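You operate a simulated robot arm through the tools that you are given. There is no shell and no other tool.

Carry out the task below with a simulated robot arm. There is one attempt and no reset: what you move stays moved.

TASK
Press the two proud pegs in the top board flush with one cycle.
Fine: it lies under the tubes; shut the green and grey gates and set the driver dial to 50 mm first; motor on, one pull of the hand lever, motor off.

The check looks at the end state, three seconds after you hand in, the way a careful person would. Anything else that was tipped, shoved, dropped, spilled or broken makes it a failure.

THE ROBOT
A 6-joint arm with a two-finger gripper, fixed in place. Base frame: the origin is on the floor under the middle of its stand, x ahead of it, y to its left, z up. Units: m, degrees, N and s.
It reaches about 1.572 m from its shoulder. Its first joint turns from -166.0 to 166.0 degrees. Payload 2.45 kg.
The TCP is the grasp point between the finger pads, 0.02 m short of the fingertips. In the tool frame z runs along the fingers and y along their closing line. The gripper opens to 0.14 m; its body begins 0.168 m behind the TCP.
Orientation is that of the tool frame in the base frame, as a unit quaternion [w, x, y, z]. With the fingers straight down and closing along the base's y, the tool's x points along the base's -x, its y along +y and its z along -z.

THE INTERFACE
- The arm moves only by the tool play_rows. Its argument "increments" is a list of rows, each a list of 6 numbers: the shift along the tool's x, y, z in units of 40 mm (1.0 is 40 mm), then the turn, a rotation vector about the tool's x, y, z in units of 8 degrees (1.0 is 8 degrees). In form: [[tx, ty, tz, wx, wy, wz], ...]. A call has 1 to 20 rows; each row shifts and turns the commanded pose from where the row before left it, along the tool's axes as they then stand. "hand" is the finger opening in mm, from 0 to 140, set as the call begins (left out, the last holds). A call with a number of a shift or a turn outside -1 to 1 is refused whole. Each row takes 0.2 s and may step no farther than 0.05 m and 8.6 degrees from the row before; otherwise, or with a gripper value out of range, the whole call is refused. A pose out of reach is approached as far as the arm can. The call stops where the force on the tool passes 90 N (or 10 N more than at its start, if that is more) or the arm is blocked; 0.2 s more then pass. Each finger travels about 0.045 m/s and halts on what it meets, pressing with about 25 N; the grip force reading is that of the motor and also rises with nothing between the fingers. The clock runs only during rows and for 0.2 s after the last one: add rows that do not move to give the fingers time. It gives the time, the measured TCP pose, the force on the tool (base axes), the opening and the grip force at its end, in the units of the frame above (readings bear some noise), with the torque about the TCP (base axes, N m) and any sound that the robot's microphone picked up.
- Cameras (640 x 400 px; columns grow to the right, rows downward): "scene" is fixed at [0.0423, 0.6433, 1.6262]; the picture's right is [-0.63, -0.78, 0.00], its down [-0.22, 0.18, -0.96] and it looks along [0.75, -0.60, -0.28] (base axes); focal length 327 px, centre (320, 200). "wrist" rides on the gripper at [0.078, 0.011, -0.209] in the tool frame; the picture's right is [-0.14, 0.99, 0.00], its down [-0.92, -0.13, -0.37] and it looks along [-0.37, -0.05, 0.93] (tool axes); focal length 280 px, centre (320, 200). There is no depth. A picture from a camera that has moved, and an enlarged one, comes with that camera's place and axes in the base frame and with its lens. The place of the scene camera against the robot may be out by one fixed shift of up to 0.018 m in any direction.
- camera(camera): a new picture of that camera. It takes no simulated time.
- inspect(camera, box): a new picture of the part [left, top, right, bottom] of that camera's present view, enlarged. It takes no simulated time.
- close_job(): hands the job in; it is judged then, once.

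Places have to be worked out from the pictures, the camera data and where the tool is seen. Open the gripper and draw the arm clear of the work before you hand the job in, unless the task says otherwise.

The tools are called after "Emit:" as name(argument=value, ...) on one line, values as JSON. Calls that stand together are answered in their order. play_rows: Moves the arm, as the interface text tells. Its arguments: {"type":"object","properties":{"increments":{"type":"array"},"hand":{"type":"number"}},"required":["increments"]} The other tools are called the same way: camera (camera) takes a picture; inspect (camera, box) takes an enlarged picture of a part of a camera's view; close_job () hands the job in.

At the start:

```text
time_s: 0.0
tool_pos: [0.4993, -0.2674, 1.524]
tcp_rot: [0.0, 0.0, 1.0, 0.0]
force: [0.0, 0.4, -1.0]
moment: [-0.03, -0.01, 0.03]
grip_width: 0.1401
gripper_force: 0.0
```

scene: 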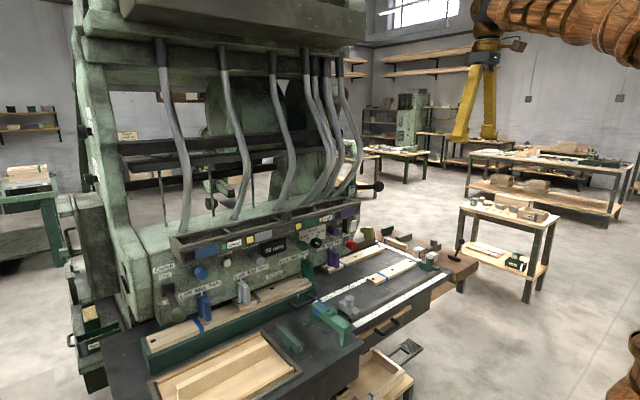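
wrist: 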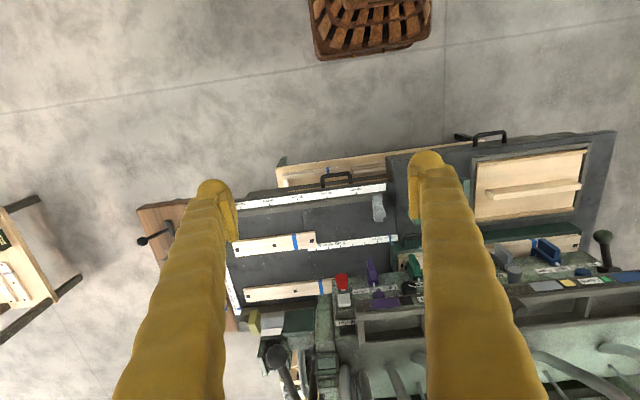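

I start by looking closely at the machine from both cameras before moving anything.

Emit:
inspect(camera="scene", box=[140, 200, 300, 300])

Emit:
inspect(camera="scene", box=[280, 190, 440, 290])

Emit:
inspect(camera="scene", box=[100, 280, 420, 400])

Emit:
inspect(camera="wrist", box=[220, 120, 420, 245])

Emit:
inspect(camera="wrist", box=[220, 220, 420, 345])

Emit:
inspect(camera="wrist", box=[440, 200, 640, 325])

```text
4.00 times, centred on (220, 250) of scene
camera zoom: at [0.0423, 0.6433, 1.6262], right [-0.63, -0.78, 0.0], down [-0.22, 0.18, -0.96], along [0.75, -0.6, -0.28], focal length 1309 px, centre (720, 0)
```

zoom: 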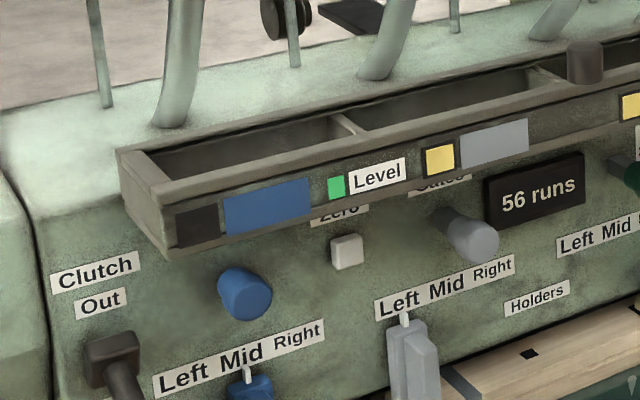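

```text
4.00 times, centred on (360, 240) of scene
camera zoom: at [0.0423, 0.6433, 1.6262], right [-0.63, -0.78, 0.0], down [-0.22, 0.18, -0.96], along [0.75, -0.6, -0.28], focal length 1309 px, centre (160, 40)
```

zoom: 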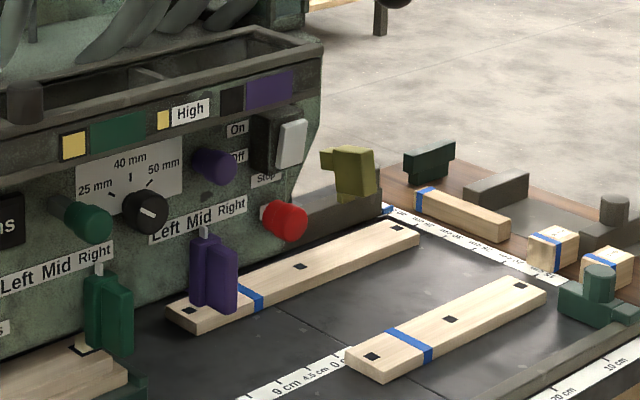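

```text
2.00 times, centred on (260, 340) of scene
camera zoom: at [0.0423, 0.6433, 1.6262], right [-0.63, -0.78, 0.0], down [-0.22, 0.18, -0.96], along [0.75, -0.6, -0.28], focal length 655 px, centre (440, -80)
```

zoom: 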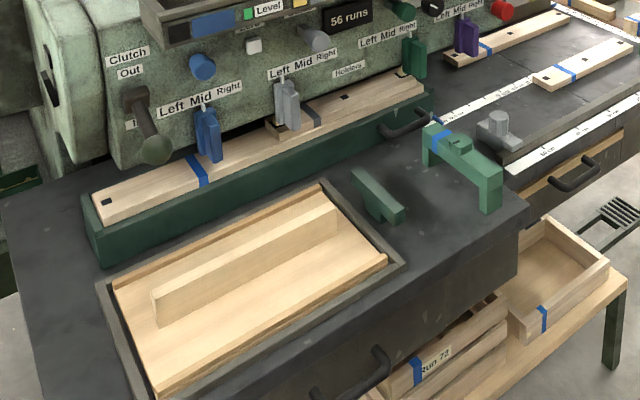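

```text
3.20 times, centred on (320, 182) of wrist
camera zoom: at [0.4215, -0.2555, 1.7334], right [0.14, 0.99, 0.0], down [0.92, -0.13, 0.37], along [0.37, -0.05, -0.93], focal length 897 px, centre (320, 256)
```

zoom: 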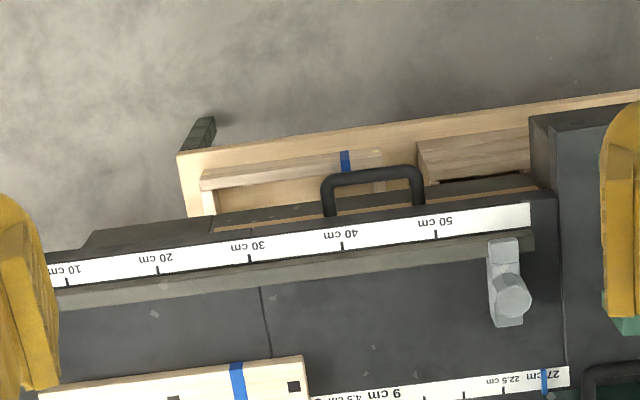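

```text
3.20 times, centred on (320, 282) of wrist
camera zoom: at [0.4215, -0.2555, 1.7334], right [0.14, 0.99, 0.0], down [0.92, -0.13, 0.37], along [0.37, -0.05, -0.93], focal length 897 px, centre (320, -64)
```

zoom: 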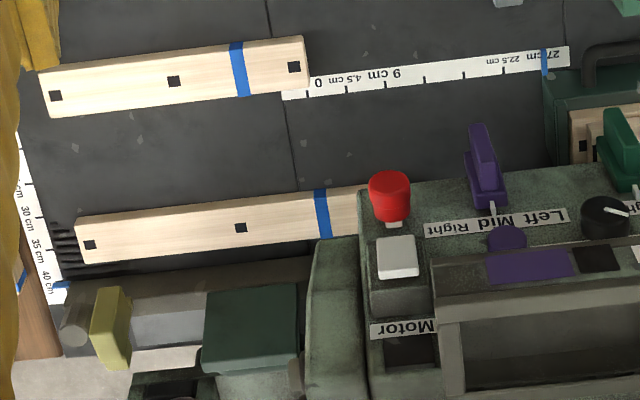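

```text
3.20 times, centred on (540, 262) of wrist
camera zoom: at [0.4215, -0.2555, 1.7334], right [0.14, 0.99, 0.0], down [0.92, -0.13, 0.37], along [0.37, -0.05, -0.93], focal length 897 px, centre (-384, 0)
```

zoom: 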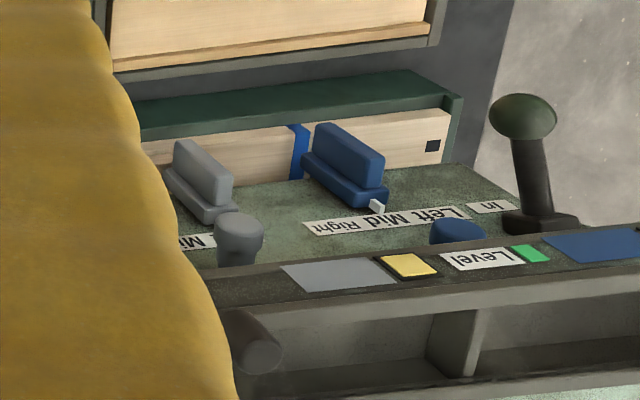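

Emit:
inspect(camera="scene", box=[120, 230, 220, 292])

Emit:
inspect(camera="scene", box=[200, 230, 300, 292])

Emit:
inspect(camera="scene", box=[270, 220, 370, 282])

Emit:
inspect(camera="scene", box=[380, 200, 560, 312])

Emit:
inspect(camera="scene", box=[0, 180, 160, 400])

Emit:
inspect(camera="scene", box=[300, 120, 400, 260])

```text
6.40 times, centred on (170, 261) of scene
camera zoom: at [0.0423, 0.6433, 1.6262], right [-0.63, -0.78, 0.0], down [-0.22, 0.18, -0.96], along [0.75, -0.6, -0.28], focal length 2095 px, centre (1280, -190)
```

zoom: 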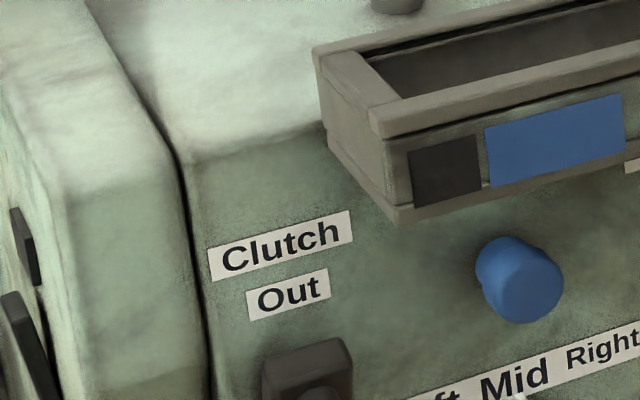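

```text
6.40 times, centred on (250, 261) of scene
camera zoom: at [0.0423, 0.6433, 1.6262], right [-0.63, -0.78, 0.0], down [-0.22, 0.18, -0.96], along [0.75, -0.6, -0.28], focal length 2095 px, centre (768, -190)
```

zoom: 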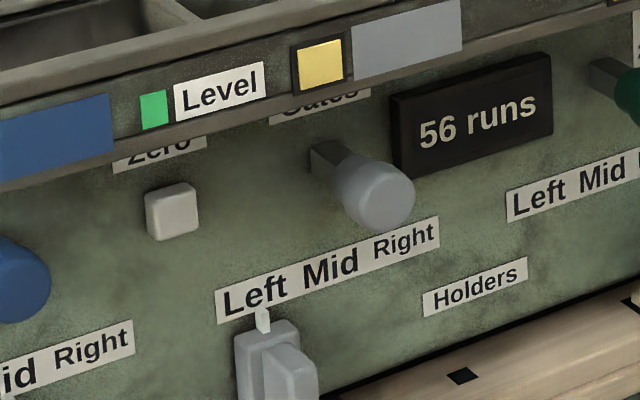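

```text
6.40 times, centred on (320, 251) of scene
camera zoom: at [0.0423, 0.6433, 1.6262], right [-0.63, -0.78, 0.0], down [-0.22, 0.18, -0.96], along [0.75, -0.6, -0.28], focal length 2095 px, centre (320, -126)
```

zoom: 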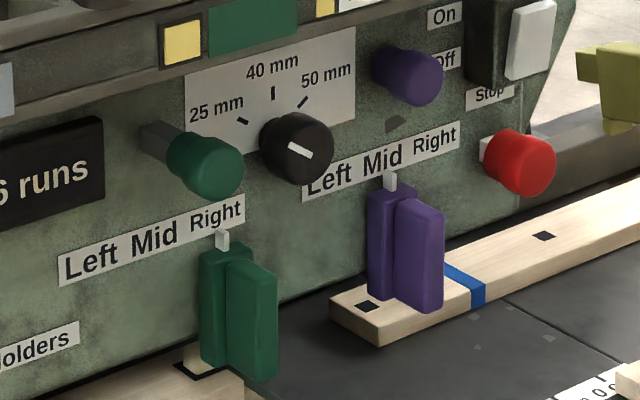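

```text
3.56 times, centred on (470, 256) of scene
camera zoom: at [0.0423, 0.6433, 1.6262], right [-0.63, -0.78, 0.0], down [-0.22, 0.18, -0.96], along [0.75, -0.6, -0.28], focal length 1164 px, centre (-213, 1)
```

zoom: 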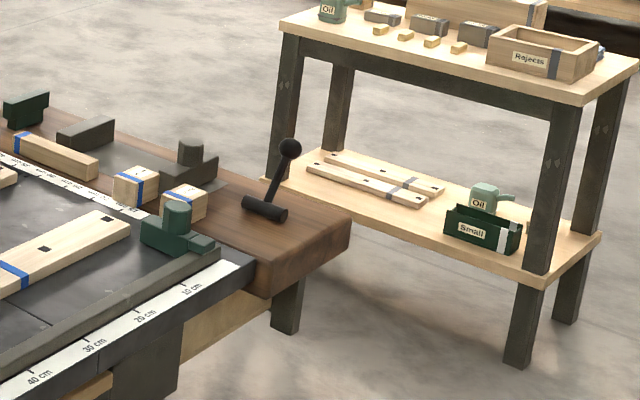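

```text
1.82 times, centred on (80, 290) of scene
camera zoom: at [0.0423, 0.6433, 1.6262], right [-0.63, -0.78, 0.0], down [-0.22, 0.18, -0.96], along [0.75, -0.6, -0.28], focal length 595 px, centre (756, 36)
```

zoom: 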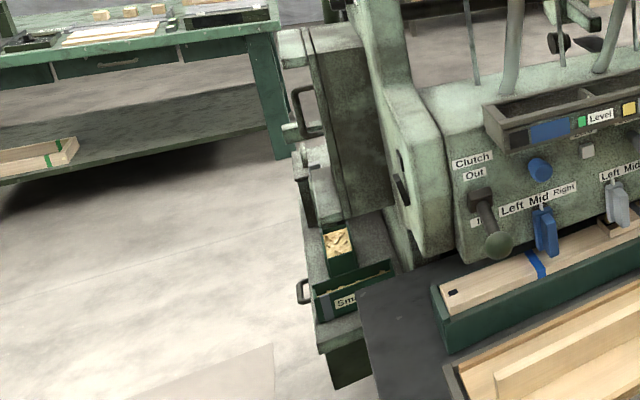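

```text
2.86 times, centred on (350, 190) of scene
camera zoom: at [0.0423, 0.6433, 1.6262], right [-0.63, -0.78, 0.0], down [-0.22, 0.18, -0.96], along [0.75, -0.6, -0.28], focal length 935 px, centre (234, 229)
```

zoom: 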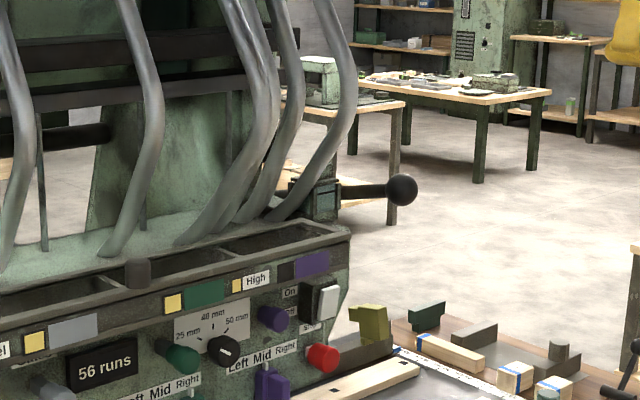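

The panel with the gate knobs, dial and motor switch faces the robot at about x≈0.96, z≈1.05 (the stop button triangulates to about (0.96, -0.26, 1.05)). I pitch the gripper forward 45° in free air and lower it slightly, so the wrist camera sees the panel front.

Emit:
play_rows(increments=[[0, 0, 0, 0, -0.9375, 0], [0, 0, 0, 0, -0.9375, 0], [0, 0, 0, 0, -0.9375, 0], [0, 0, 0, 0, -0.9375, 0], [0, 0, 0, 0, -0.9375, 0], [0, 0, 0, 0, -0.9375, 0], [0.5, 0, 0.5, 0, 0, 0], [0.5, 0, 0.5, 0, 0, 0], [0.5, 0, 0.5, 0, 0, 0]])

Emit:
camera(camera="wrist")

Emit:
camera(camera="scene")

```text
time_s: 1.3
tool_pos: [0.5618, -0.326, 1.4315]
tcp_rot: [0.276, 0.018, 0.96, 0.052]
force: [-0.6, 0.4, 0.0]
moment: [-0.02, 0.0, -0.03]
grip_width: 0.14
gripper_force: 0.1
stopped in row 6: the arm was blocked; the commanded pose is now the measured one
```

```text
taken
camera wrist: at [0.385, -0.3291, 1.5684], right [0.12, 0.98, 0.18], down [0.58, -0.22, 0.78], along [0.8, 0.01, -0.6], focal length 280 px, centre (320, 200)
```

wrist: 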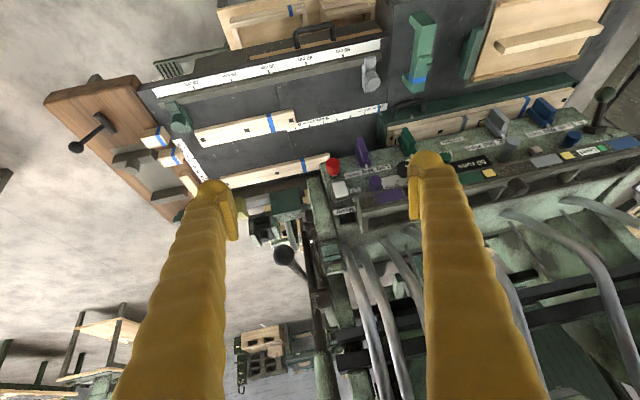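

```text
taken
```

scene: 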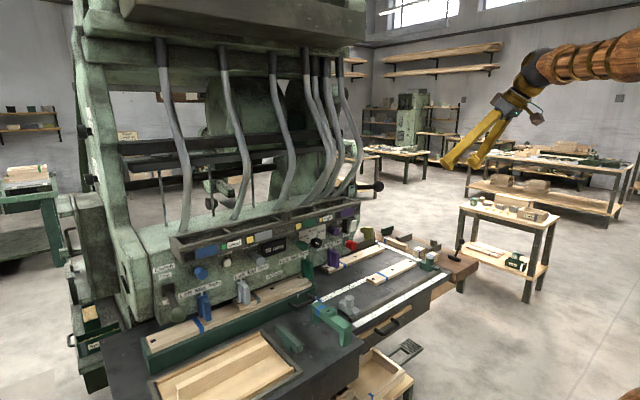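

The pitch stopped part way with no contact force, so I suspect the arm is folded near a joint limit. I square the tool up and move it forward, away from the shoulder, before pitching further.

Emit:
play_rows(increments=[[0, 0, 0, 0.65, 0, -0.45], [-0.636, 0.5, 0.4, 0, 0, 0], [-0.636, 0.5, 0.4, 0, 0, 0], [-0.636, 0.5, 0.4, 0, 0, 0], [-0.636, 0.5, 0.4, 0, 0, 0], [-0.636, 0.5, 0.4, 0, 0, 0], [0, 0, 0, 0, -0.8, 0], [0, 0, 0, 0, -0.8, 0]])

Emit:
camera(camera="scene")

Emit:
camera(camera="wrist")

```text
time_s: 3.1
tool_pos: [0.7178, -0.2314, 1.4204]
tcp_rot: [0.378, 0.002, 0.926, 0.002]
force: [-0.4, 0.5, -0.3]
moment: [0.01, 0.01, -0.01]
grip_width: 0.1403
gripper_force: 0.1
```

```text
taken
```

scene: 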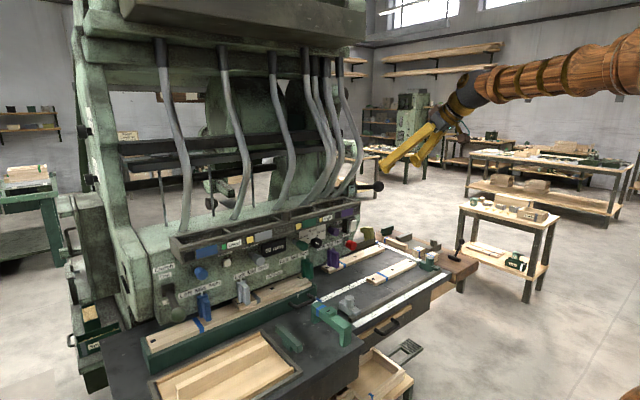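

```text
taken
camera wrist: at [0.5171, -0.2195, 1.5168], right [0.1, 0.99, 0.1], down [0.4, -0.13, 0.91], along [0.91, -0.05, -0.41], focal length 280 px, centre (320, 200)
```

wrist: 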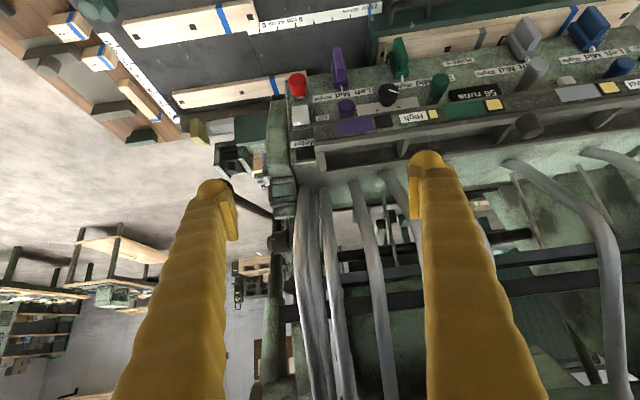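

The move forward worked. I now spin the tool about its own axis in free air so the camera ends up above the gripper and gives upright pictures.

Emit:
play_rows(increments=[[0, 0, 0, 0, 0, 1], [0, 0, 0, 0, 0, 1], [0, 0, 0, 0, 0, 1], [0, 0, 0, 0, 0, 1], [0, 0, 0, 0, 0, 1], [0, 0, 0, 0, 0, 1], [0, 0, 0, 0, 0, 1], [0, 0, 0, 0, 0, 1], [0, 0, 0, 0, 0, 1], [0, 0, 0, 0, 0, 1], [0, 0, 0, 0, 0, 1], [0, 0, 0, 0, 0, 1]])

```text
time_s: 5.7
tool_pos: [0.7159, -0.2303, 1.4231]
tcp_rot: [0.25, 0.69, 0.618, 0.282]
force: [0.4, -1.1, 1.1]
moment: [0.01, 0.02, -0.01]
grip_width: 0.14
gripper_force: 0.1
```

The spin is going freely (96° so far), so I finish it to 180°.

Emit:
play_rows(increments=[[0, 0, 0, 0, 0, 1], [0, 0, 0, 0, 0, 1], [0, 0, 0, 0, 0, 1], [0, 0, 0, 0, 0, 1], [0, 0, 0, 0, 0, 1], [0, 0, 0, 0, 0, 1], [0, 0, 0, 0, 0, 1], [0, 0, 0, 0, 0, 1], [0, 0, 0, 0, 0, 1], [0, 0, 0, 0, 0, 1], [0, 0, 0, 0, 0, 0.5]])

Emit:
camera(camera="wrist")

Emit:
camera(camera="scene")

```text
time_s: 8.1
tool_pos: [0.7154, -0.2297, 1.4232]
tcp_rot: [-0.002, 0.926, -0.003, 0.378]
force: [-0.3, 0.0, -0.4]
moment: [-0.01, -0.03, -0.04]
grip_width: 0.14
gripper_force: 0.1
```

```text
taken
camera wrist: at [0.6263, -0.2402, 1.6291], right [-0.1, -0.99, -0.1], down [-0.92, 0.13, -0.38], along [0.39, 0.05, -0.92], focal length 280 px, centre (320, 200)
```

wrist: 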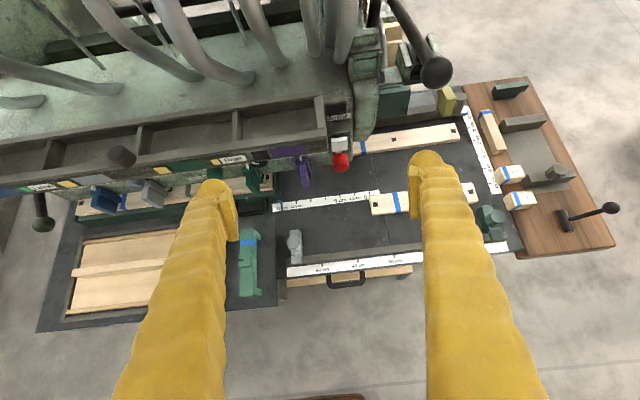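

```text
taken
```

scene: 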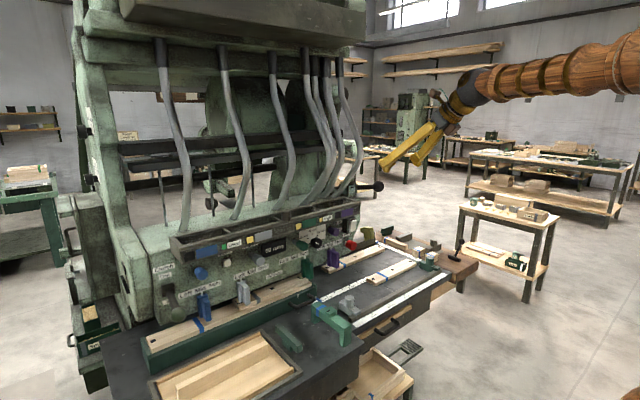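

Now the view is upright. I lower 0.12 m in free space and pitch forward toward horizontal for a frontal look at the panel.

Emit:
play_rows(increments=[[-0.7, 0, 0.71, 0, 0, 0], [-0.7, 0, 0.71, 0, 0, 0], [-0.7, 0, 0.71, 0, 0, 0], [0, 0, 0, 0, 0.9, 0], [0, 0, 0, 0, 0.9, 0], [0, 0, 0, 0, 0.9, 0], [0, 0, 0, 0, 0.9, 0]])

Emit:
camera(camera="wrist")

Emit:
camera(camera="scene")

```text
time_s: 9.7
tool_pos: [0.7204, -0.2322, 1.2895]
tcp_rot: [-0.007, 0.808, -0.003, 0.589]
force: [-0.6, 0.3, 0.4]
moment: [-0.03, 0.05, 0.0]
grip_width: 0.1398
gripper_force: 0.1
```

```text
taken
camera wrist: at [0.5465, -0.2439, 1.4296], right [-0.04, -0.99, -0.15], down [-0.63, 0.14, -0.76], along [0.77, 0.06, -0.63], focal length 280 px, centre (320, 200)
```

wrist: 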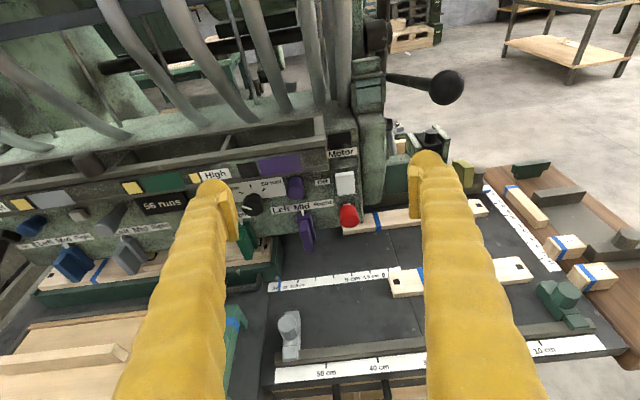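

```text
taken
```

scene: 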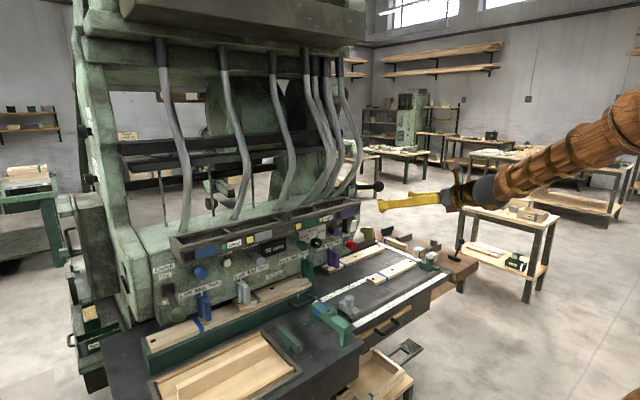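

Good frontal view. I shift left (+y) by about 0.25 m at the same height to look at the knobs, dial and holders between the fingers.

Emit:
play_rows(increments=[[0, -0.9, 0, 0, 0, 0], [0, -0.9, 0, 0, 0, 0], [0, -0.9, 0, 0, 0, 0], [0, -0.9, 0, 0, 0, 0], [0, -0.9, 0, 0, 0, 0], [0, -0.9, 0, 0, 0, 0]])

Emit:
camera(camera="wrist")

Emit:
inspect(camera="wrist", box=[220, 100, 420, 225])

Emit:
inspect(camera="wrist", box=[220, 200, 420, 325])

Emit:
inspect(camera="wrist", box=[0, 140, 200, 265])

Emit:
inspect(camera="wrist", box=[420, 60, 620, 185])

```text
time_s: 11.1
tool_pos: [0.7539, -0.029, 1.2188]
tcp_rot: [-0.005, 0.838, -0.001, 0.546]
force: [-0.1, -0.6, 0.5]
moment: [-0.03, -0.01, -0.04]
grip_width: 0.1401
gripper_force: 0.0
out of reach, approached as far as the arm can: row 6
stopped in row 6: the arm was blocked; the commanded pose is now the measured one
```

```text
taken
camera wrist: at [0.5958, -0.0403, 1.3757], right [-0.05, -0.99, -0.14], down [-0.71, 0.13, -0.69], along [0.7, 0.06, -0.71], focal length 280 px, centre (320, 200)
```

wrist: 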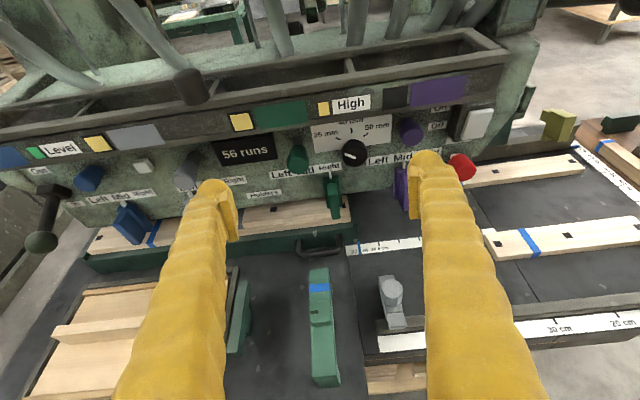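

```text
3.20 times, centred on (320, 162) of wrist
camera zoom: at [0.5958, -0.0403, 1.3757], right [-0.05, -0.99, -0.14], down [-0.71, 0.13, -0.69], along [0.7, 0.06, -0.71], focal length 897 px, centre (320, 320)
```

zoom: 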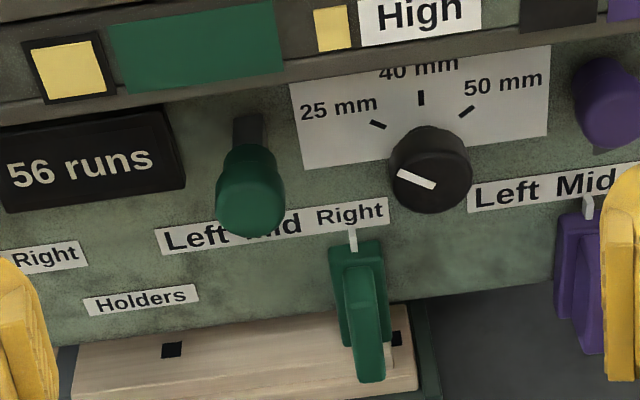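

```text
3.20 times, centred on (320, 262) of wrist
camera zoom: at [0.5958, -0.0403, 1.3757], right [-0.05, -0.99, -0.14], down [-0.71, 0.13, -0.69], along [0.7, 0.06, -0.71], focal length 897 px, centre (320, 0)
```

zoom: 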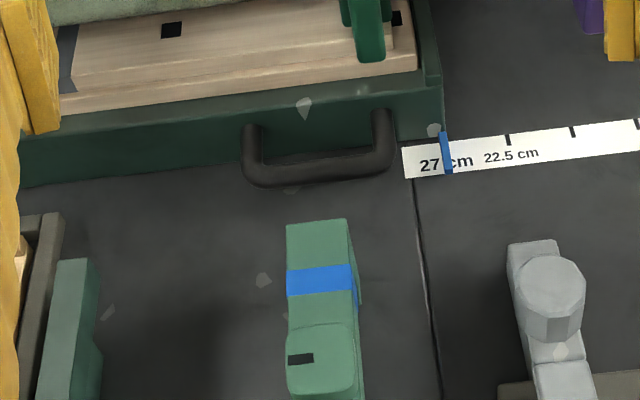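

```text
3.20 times, centred on (100, 202) of wrist
camera zoom: at [0.5958, -0.0403, 1.3757], right [-0.05, -0.99, -0.14], down [-0.71, 0.13, -0.69], along [0.7, 0.06, -0.71], focal length 897 px, centre (1024, 192)
```

zoom: 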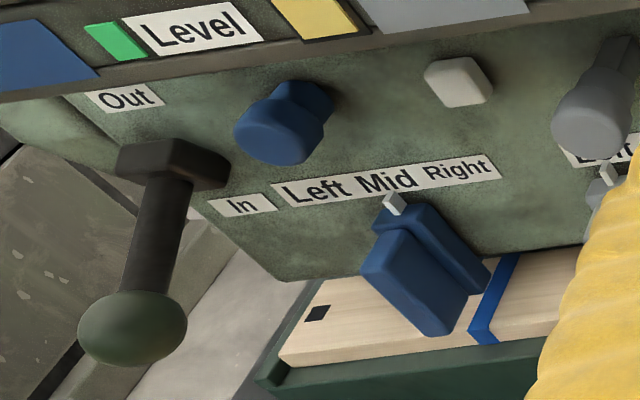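

```text
3.20 times, centred on (520, 122) of wrist
camera zoom: at [0.5958, -0.0403, 1.3757], right [-0.05, -0.99, -0.14], down [-0.71, 0.13, -0.69], along [0.7, 0.06, -0.71], focal length 897 px, centre (-320, 448)
```

zoom: 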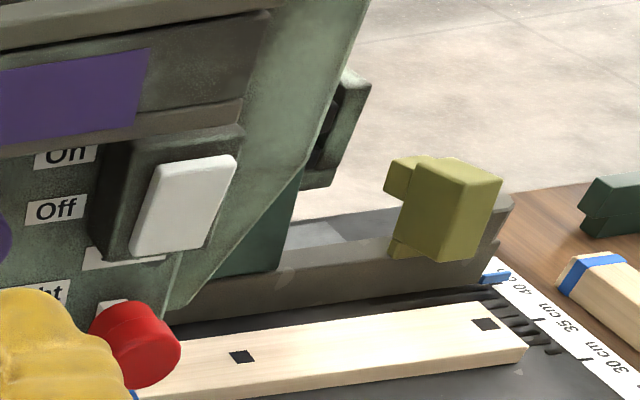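

The arm reached a fold limit near y≈0, so I need to stay farther out there. The lamps next to the grey and green plates are lit and those two knobs stand out on long shafts (gates open). Blue and purple are in and dark, the dial points at 25 mm, and the clutch lever hangs at "In". I go forward and down below the trough level and pitch to near horizontal for a frontal look.

Emit:
play_rows(increments=[[-0.419, 0.375, 0.6, 0, 0, 0], [-0.419, 0.375, 0.6, 0, 0, 0], [-0.419, 0.375, 0.6, 0, 0, 0], [-0.419, 0.375, 0.6, 0, 0, 0], [0, 0, 0, 0, 0.79, 0], [0, 0, 0, 0, 0.79, 0], [0, 0, 0, 0, 0.79, 0]])

Emit:
camera(camera="wrist")

Emit:
camera(camera="scene")

```text
time_s: 12.7
tool_pos: [0.8131, -0.0979, 1.1188]
tcp_rot: [-0.01, 0.737, 0.003, 0.675]
force: [-0.9, 0.4, 0.1]
moment: [0.04, 0.01, -0.04]
grip_width: 0.1399
gripper_force: 0.1
out of reach, approached as far as the arm can: row 7
```

```text
taken
camera wrist: at [0.6135, -0.1141, 1.2159], right [0.01, -0.99, -0.15], down [-0.45, 0.13, -0.88], along [0.89, 0.07, -0.44], focal length 280 px, centre (320, 200)
```

wrist: 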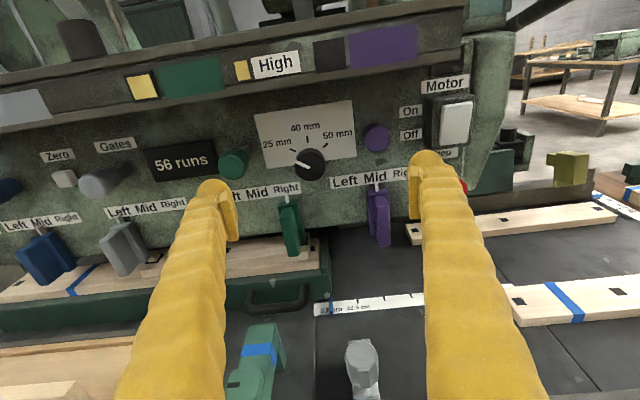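

```text
taken
```

scene: 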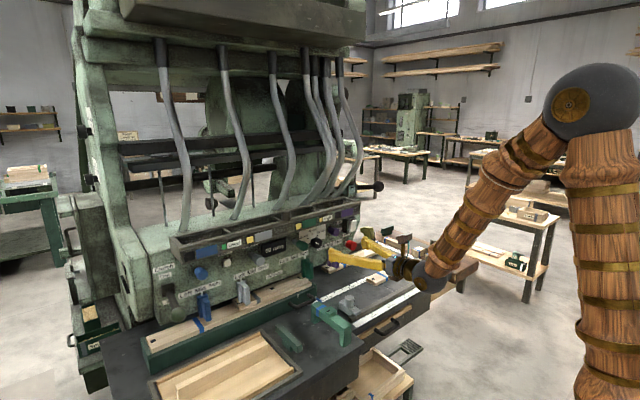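

I zoom in on the panel from this frontal position.

Emit:
inspect(camera="wrist", box=[220, 80, 420, 205])

Emit:
inspect(camera="wrist", box=[0, 120, 220, 258])

Emit:
inspect(camera="wrist", box=[390, 60, 490, 122])

Emit:
inspect(camera="wrist", box=[220, 190, 420, 315])

Emit:
inspect(camera="wrist", box=[440, 0, 640, 125])

```text
3.20 times, centred on (320, 142) of wrist
camera zoom: at [0.6135, -0.1141, 1.2159], right [0.01, -0.99, -0.15], down [-0.45, 0.13, -0.88], along [0.89, 0.07, -0.44], focal length 897 px, centre (320, 384)
```

zoom: 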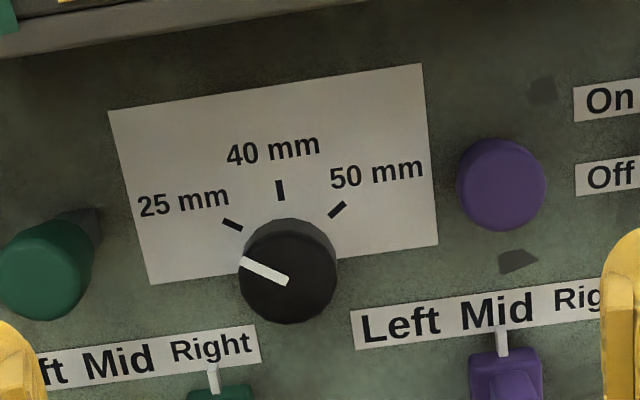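

```text
2.90 times, centred on (110, 189) of wrist
camera zoom: at [0.6135, -0.1141, 1.2159], right [0.01, -0.99, -0.15], down [-0.45, 0.13, -0.88], along [0.89, 0.07, -0.44], focal length 813 px, centre (929, 232)
```

zoom: 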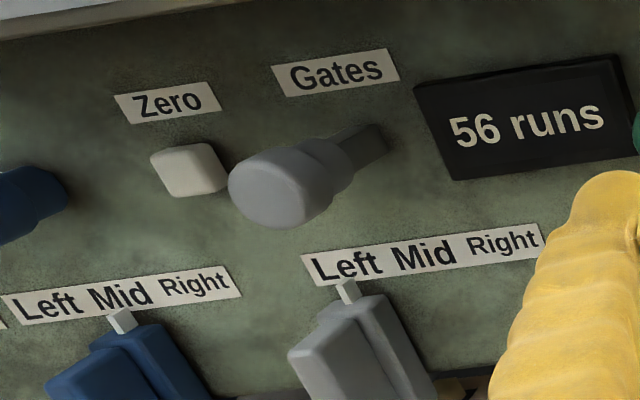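

```text
6.40 times, centred on (440, 91) of wrist
camera zoom: at [0.6135, -0.1141, 1.2159], right [0.01, -0.99, -0.15], down [-0.45, 0.13, -0.88], along [0.89, 0.07, -0.44], focal length 1794 px, centre (-448, 898)
```

zoom: 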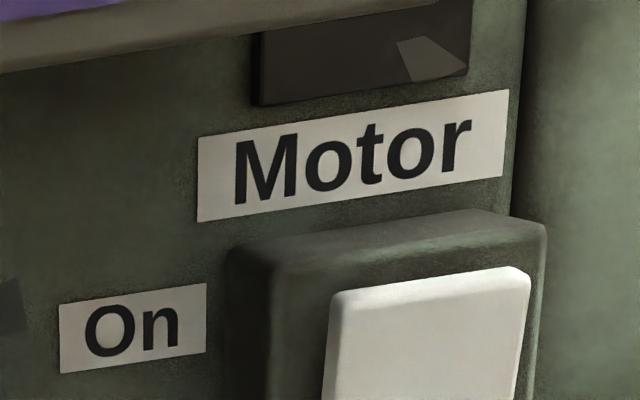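

```text
3.20 times, centred on (320, 252) of wrist
camera zoom: at [0.6135, -0.1141, 1.2159], right [0.01, -0.99, -0.15], down [-0.45, 0.13, -0.88], along [0.89, 0.07, -0.44], focal length 897 px, centre (320, 32)
```

zoom: 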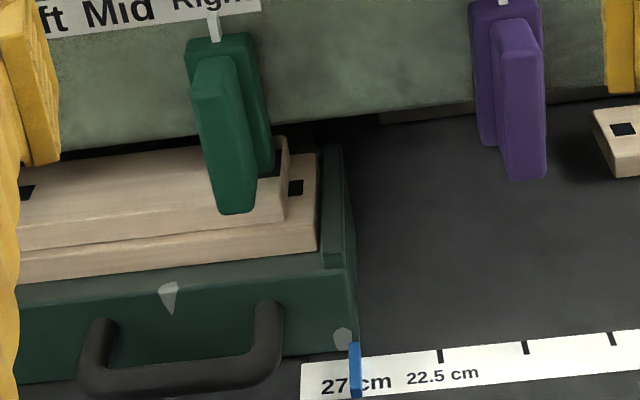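

```text
3.20 times, centred on (540, 62) of wrist
camera zoom: at [0.6135, -0.1141, 1.2159], right [0.01, -0.99, -0.15], down [-0.45, 0.13, -0.88], along [0.89, 0.07, -0.44], focal length 897 px, centre (-384, 640)
```

zoom: 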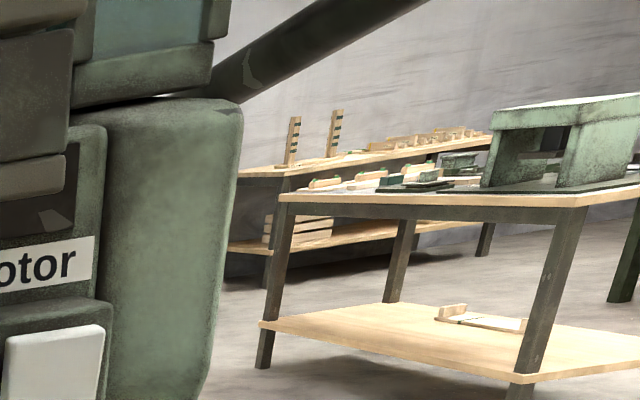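

The wrist views put the dial axis at about (0.99, -0.078, 1.095) and the panel at x≈0.992. The green knob is at about (0.927, 0.005, 1.12) and the grey knob at about (0.93, 0.184, 1.12); shut knobs stand at x≈0.96. I close the fingers, level the tool and move in front of the grey knob with a safe gap.

Emit:
play_rows(hand=0, increments=[[0, 0, 1, 0, 0, 0], [0, 0, 0.3, -0.13, 0.63, -0.07], [0, -0.88, 0, 0, 0, 0], [0, -0.88, 0, 0, 0, 0], [0, -0.88, 0, 0, 0, 0], [0, -0.88, 0, 0, 0, 0], [0, -0.88, 0, 0, 0, 0], [0, -0.88, 0, 0, 0, 0], [0, -0.88, 0, 0, 0, 0], [0, -0.88, 0, 0, 0, 0]])

Emit:
camera(camera="wrist")

Emit:
camera(camera="scene")

```text
time_s: 14.8
tool_pos: [0.8258, -0.0952, 1.1541]
tcp_rot: [-0.011, 0.709, 0.012, 0.705]
force: [-0.6, 0.5, -0.2]
moment: [0.01, -0.03, 0.0]
grip_width: 0.0
gripper_force: 24.9
out of reach, approached as far as the arm can: row 1, 2, 3, 4, 5, 6, 7, 8, 9, 10
```

```text
taken
camera wrist: at [0.6185, -0.1113, 1.2355], right [0.03, -0.99, -0.14], down [-0.38, 0.12, -0.92], along [0.93, 0.08, -0.37], focal length 280 px, centre (320, 200)
```

wrist: 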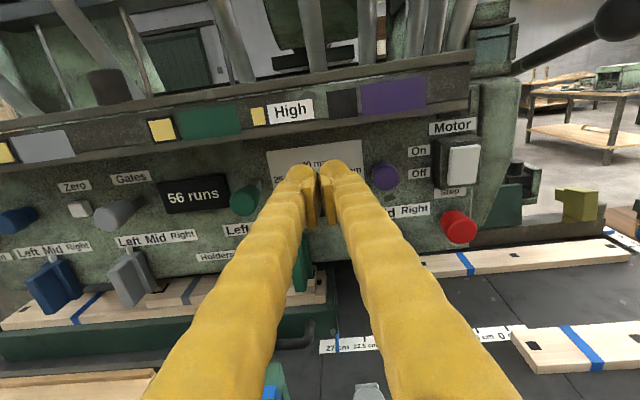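

```text
taken
```

scene: 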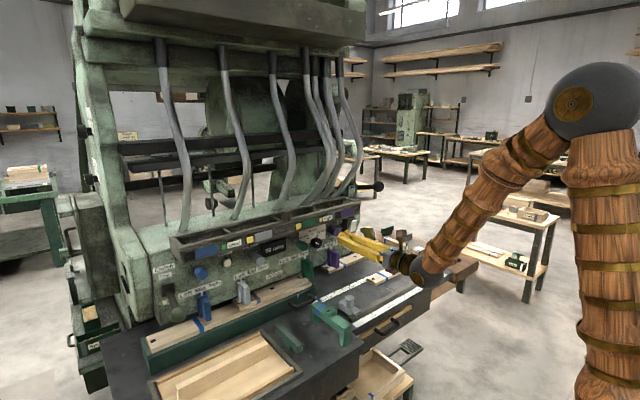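

The arm's elbow is at its fold limit here, so it couldn't follow the command to the left. I bring the command back to where the arm actually is and tilt the tool about 20° downward, which moves the wrist away from the shoulder.

Emit:
play_rows(increments=[[0, 0.88, 0, 0, 0, 0], [0, 0.88, 0, 0, 0, 0], [0, 0.88, 0, 0, 0, 0], [0, 0.88, 0, 0, 0, 0], [0, 0.88, 0, 0, 0, 0], [0, 0.88, 0, 0, 0, 0], [0, 0.88, 0, 0, 0, 0], [0, 0.88, 0, 0, 0, 0], [0, 0, 0, 0, -0.83, 0], [0, 0, 0, 0, -0.83, 0], [0, 0, 0, 0, -0.83, 0]])

```text
time_s: 17.2
tool_pos: [0.8216, -0.3769, 1.1552]
tcp_rot: [0.005, 0.819, -0.006, 0.574]
force: [0.7, -0.7, -1.2]
moment: [0.0, -0.02, 0.02]
grip_width: 0.0
gripper_force: 25.0
```

The command follows the reached pose, so the tool swung to y≈-0.38 in free air with no contact. I use this spot to study the motor switch and hand lever.

Emit:
camera(camera="wrist")

Emit:
inspect(camera="wrist", box=[200, 0, 400, 125])

Emit:
inspect(camera="wrist", box=[140, 60, 300, 160])

Emit:
camera(camera="scene")

```text
taken
camera wrist: at [0.6526, -0.3842, 1.3004], right [-0.06, -0.99, -0.13], down [-0.66, 0.14, -0.74], along [0.75, 0.04, -0.66], focal length 280 px, centre (320, 200)
```

wrist: 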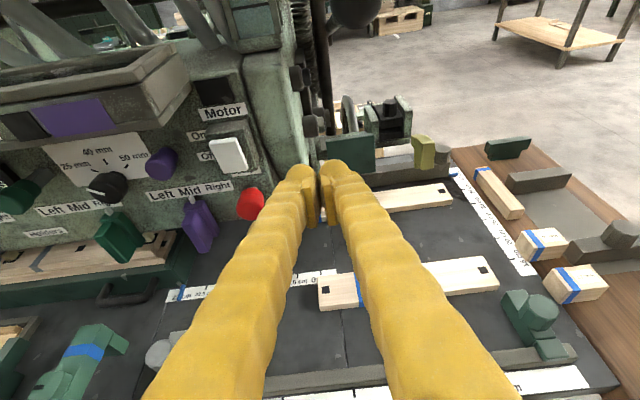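

```text
3.20 times, centred on (300, 62) of wrist
camera zoom: at [0.6526, -0.3842, 1.3004], right [-0.06, -0.99, -0.13], down [-0.66, 0.14, -0.74], along [0.75, 0.04, -0.66], focal length 897 px, centre (384, 640)
```

zoom: 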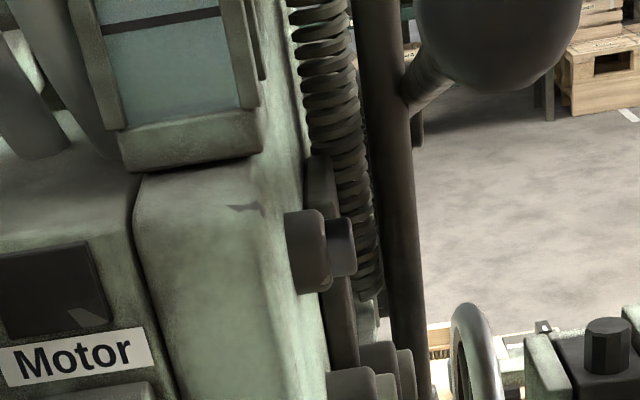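

```text
4.00 times, centred on (220, 110) of wrist
camera zoom: at [0.6526, -0.3842, 1.3004], right [-0.06, -0.99, -0.13], down [-0.66, 0.14, -0.74], along [0.75, 0.04, -0.66], focal length 1122 px, centre (720, 560)
```

zoom: 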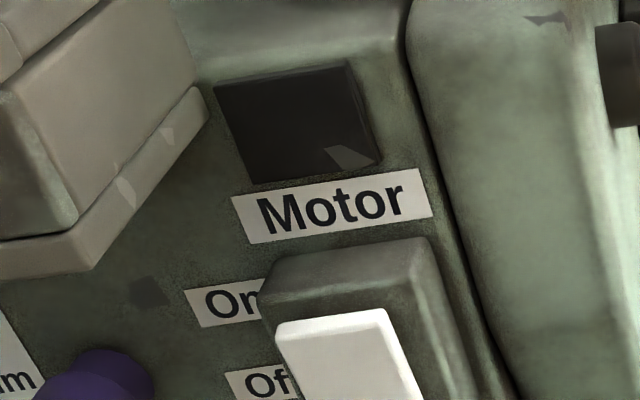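

```text
taken
```

scene: 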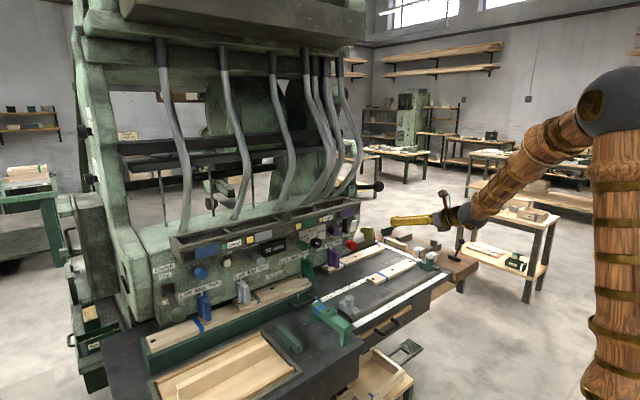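

The lever linkage is partly hidden by the ball from here. I raise about 0.3 m in free space to see the whole lever.

Emit:
play_rows(increments=[[0.735, 0.1, -0.415, 0, 0, 0], [0.735, 0.1, -0.415, 0, 0, 0], [0.735, 0.1, -0.415, 0, 0, 0], [0.735, 0.1, -0.415, 0, 0, 0], [0.735, 0.1, -0.415, 0, 0, 0], [0.735, 0.1, -0.415, 0, 0, 0], [0.735, 0.1, -0.415, 0, 0, 0], [0.735, 0.1, -0.415, 0, 0, 0]])

Emit:
camera(camera="wrist")

Emit:
inspect(camera="wrist", box=[240, 20, 440, 145])

```text
time_s: 19.1
tool_pos: [0.7771, -0.4081, 1.4202]
tcp_rot: [0.004, 0.819, -0.006, 0.574]
force: [-0.1, 0.3, -1.1]
moment: [-0.01, -0.02, 0.0]
grip_width: 0.0002
gripper_force: 25.9
```

```text
taken
camera wrist: at [0.6072, -0.4152, 1.5667], right [-0.06, -0.99, -0.13], down [-0.66, 0.14, -0.74], along [0.75, 0.04, -0.66], focal length 280 px, centre (320, 200)
```

wrist: 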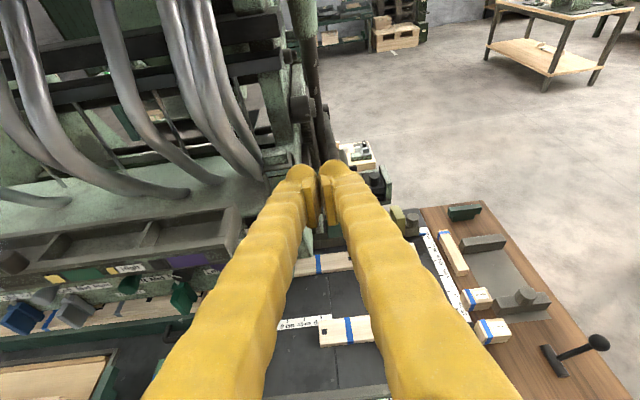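

```text
3.20 times, centred on (340, 82) of wrist
camera zoom: at [0.6072, -0.4152, 1.5667], right [-0.06, -0.99, -0.13], down [-0.66, 0.14, -0.74], along [0.75, 0.04, -0.66], focal length 897 px, centre (256, 576)
```

zoom: 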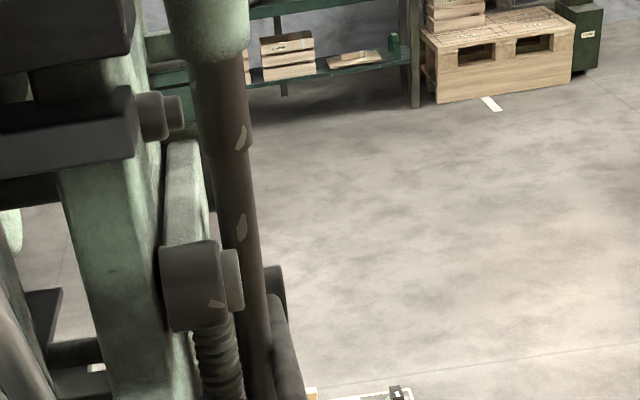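

The ball is hidden behind the closed fingers. I shift 0.2 m to the left at this height so the lever appears to the right of the fingers.

Emit:
play_rows(increments=[[0, -1, 0, 0, 0, 0], [0, -1, 0, 0, 0, 0], [0, -1, 0, 0, 0, 0], [0, -1, 0, 0, 0, 0], [0, -1, 0, 0, 0, 0]])

Emit:
camera(camera="wrist")

Emit:
inspect(camera="wrist", box=[360, 60, 560, 185])

Emit:
inspect(camera="wrist", box=[360, 0, 520, 100])

```text
time_s: 20.4
tool_pos: [0.7911, -0.2135, 1.399]
tcp_rot: [0.0, 0.826, -0.01, 0.563]
force: [-0.8, -0.2, -0.5]
moment: [0.0, -0.01, 0.0]
grip_width: 0.0001
gripper_force: 25.5
stopped in row 5: the arm was blocked; the commanded pose is now the measured one
```

```text
taken
camera wrist: at [0.6261, -0.2223, 1.549], right [-0.07, -0.99, -0.14], down [-0.68, 0.15, -0.72], along [0.73, 0.05, -0.68], focal length 280 px, centre (320, 200)
```

wrist: 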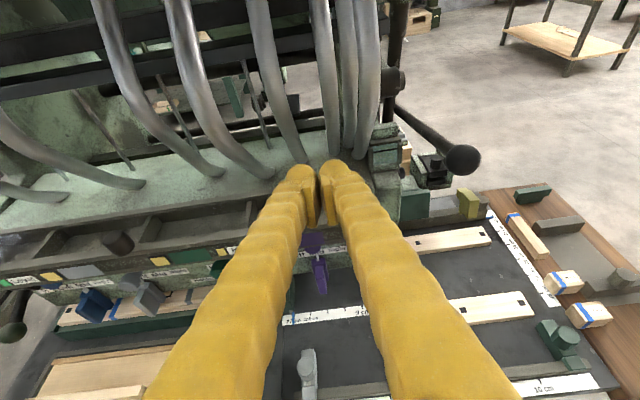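

```text
3.20 times, centred on (460, 122) of wrist
camera zoom: at [0.6261, -0.2223, 1.549], right [-0.07, -0.99, -0.14], down [-0.68, 0.15, -0.72], along [0.73, 0.05, -0.68], focal length 897 px, centre (-128, 448)
```

zoom: 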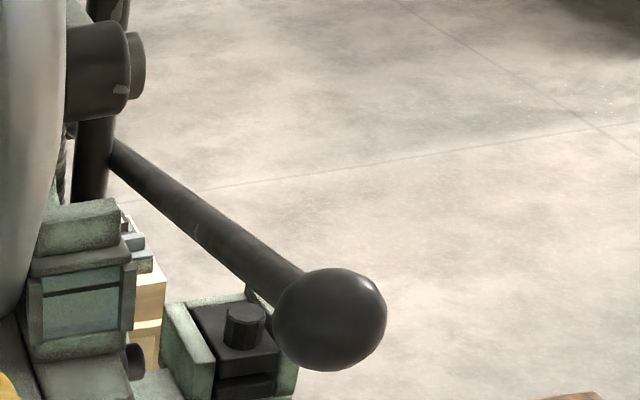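

```text
4.00 times, centred on (440, 50) of wrist
camera zoom: at [0.6261, -0.2223, 1.549], right [-0.07, -0.99, -0.14], down [-0.68, 0.15, -0.72], along [0.73, 0.05, -0.68], focal length 1122 px, centre (-160, 800)
```

zoom: 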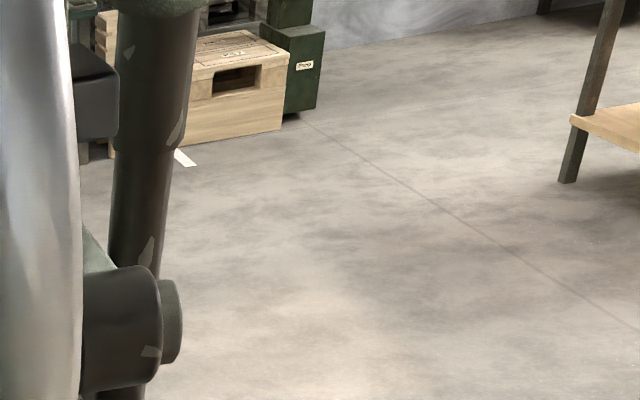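

The lever rod runs from a pivot near (1.39, -0.44, 1.16) toward the robot to the ball at (0.991, -0.44, 1.255). I want to see its pivot from the other side, so I move right past it, staying well clear in x.

Emit:
play_rows(increments=[[0, 1, 0, 0, 0, 0], [0, 1, 0, 0, 0, 0], [0, 1, 0, 0, 0, 0], [0, 1, 0, 0, 0, 0], [0, 1, 0, 0, 0, 0], [0, 1, 0, 0, 0, 0], [0, 1, 0, 0, 0, 0], [0, 1, 0, 0, 0, 0], [0, 1, 0, 0, 0, 0], [0, 1, 0, 0, 0, 0]])

Emit:
camera(camera="wrist")

Emit:
inspect(camera="wrist", box=[120, 0, 320, 125])

Emit:
inspect(camera="wrist", box=[120, 80, 320, 205])

```text
time_s: 22.6
tool_pos: [0.7852, -0.6137, 1.3971]
tcp_rot: [0.001, 0.825, -0.01, 0.565]
force: [-0.1, -0.7, 0.3]
moment: [-0.02, 0.01, -0.06]
grip_width: 0.0
gripper_force: 24.8
```

```text
taken
camera wrist: at [0.6198, -0.6218, 1.5467], right [-0.06, -0.99, -0.14], down [-0.68, 0.15, -0.72], along [0.73, 0.05, -0.68], focal length 280 px, centre (320, 200)
```

wrist: 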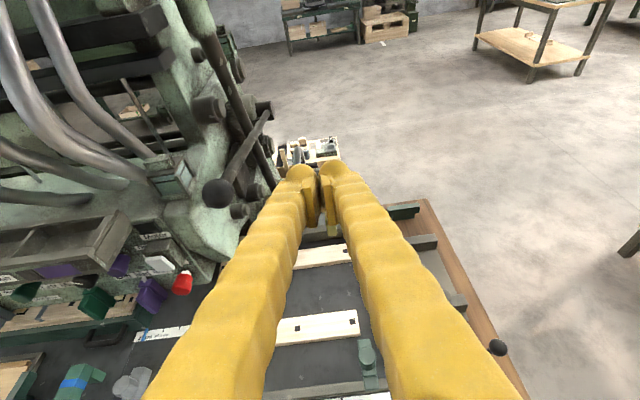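

```text
3.20 times, centred on (220, 62) of wrist
camera zoom: at [0.6198, -0.6218, 1.5467], right [-0.06, -0.99, -0.14], down [-0.68, 0.15, -0.72], along [0.73, 0.05, -0.68], focal length 897 px, centre (640, 640)
```

zoom: 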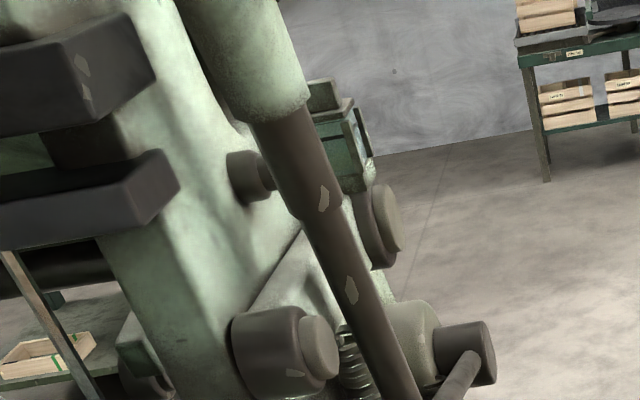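

```text
3.20 times, centred on (220, 142) of wrist
camera zoom: at [0.6198, -0.6218, 1.5467], right [-0.06, -0.99, -0.14], down [-0.68, 0.15, -0.72], along [0.73, 0.05, -0.68], focal length 897 px, centre (640, 384)
```

zoom: 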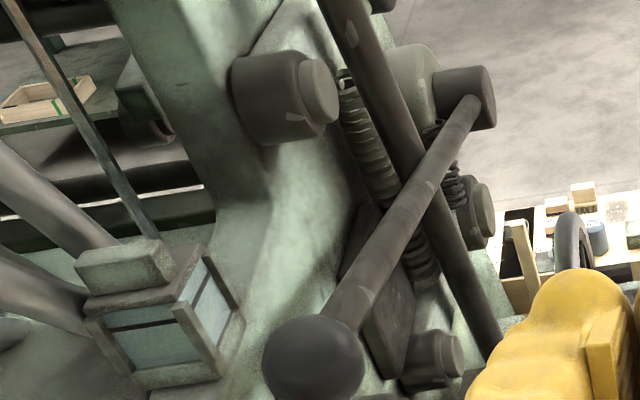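

Now it is clear: the lever pivots on a horizontal shaft along y near (1.51, -0.44, 1.15), so the pull is downward on the ball, against a return spring. Next I return to the gates, descending in front of the motor switch, clear of everything.

Emit:
play_rows(increments=[[-0.555, -0.66, 0.296, 0, 0, 0], [-0.555, -0.66, 0.296, 0, 0, 0], [-0.555, -0.66, 0.296, 0, 0, 0], [-0.555, -0.66, 0.296, 0, 0, 0], [-0.555, -0.66, 0.296, 0, 0, 0], [-0.555, -0.66, 0.296, 0, 0, 0], [-0.555, -0.66, 0.296, 0, 0, 0], [-0.555, -0.66, 0.296, 0, 0, 0], [-0.555, -0.66, 0.296, 0, 0, 0], [-0.555, -0.66, 0.296, 0, 0, 0]])

Emit:
camera(camera="wrist")

Emit:
inspect(camera="wrist", box=[140, 60, 300, 160])

```text
time_s: 24.9
tool_pos: [0.8191, -0.3467, 1.1474]
tcp_rot: [0.0, 0.825, -0.009, 0.564]
force: [0.4, 0.8, -0.4]
moment: [-0.03, 0.0, 0.02]
grip_width: 0.0001
gripper_force: 24.9
```

```text
taken
camera wrist: at [0.6531, -0.3556, 1.2976], right [-0.07, -0.99, -0.14], down [-0.68, 0.15, -0.72], along [0.73, 0.05, -0.68], focal length 280 px, centre (320, 200)
```

wrist: 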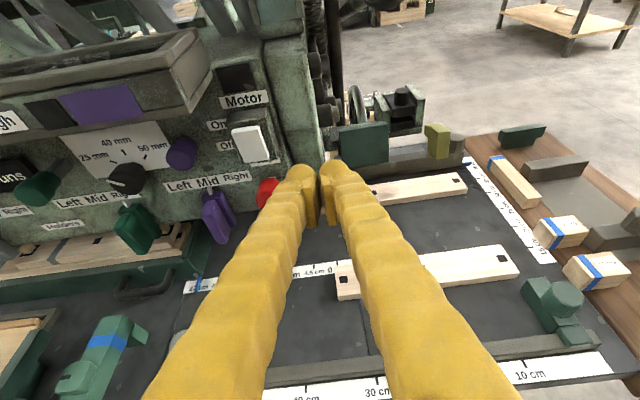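

```text
4.00 times, centred on (220, 110) of wrist
camera zoom: at [0.6531, -0.3556, 1.2976], right [-0.07, -0.99, -0.14], down [-0.68, 0.15, -0.72], along [0.73, 0.05, -0.68], focal length 1122 px, centre (720, 560)
```

zoom: 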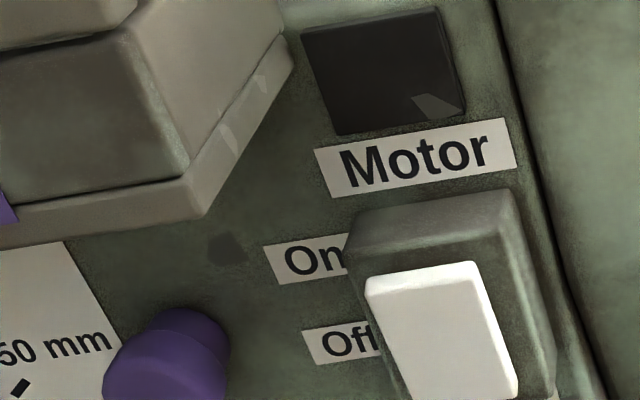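

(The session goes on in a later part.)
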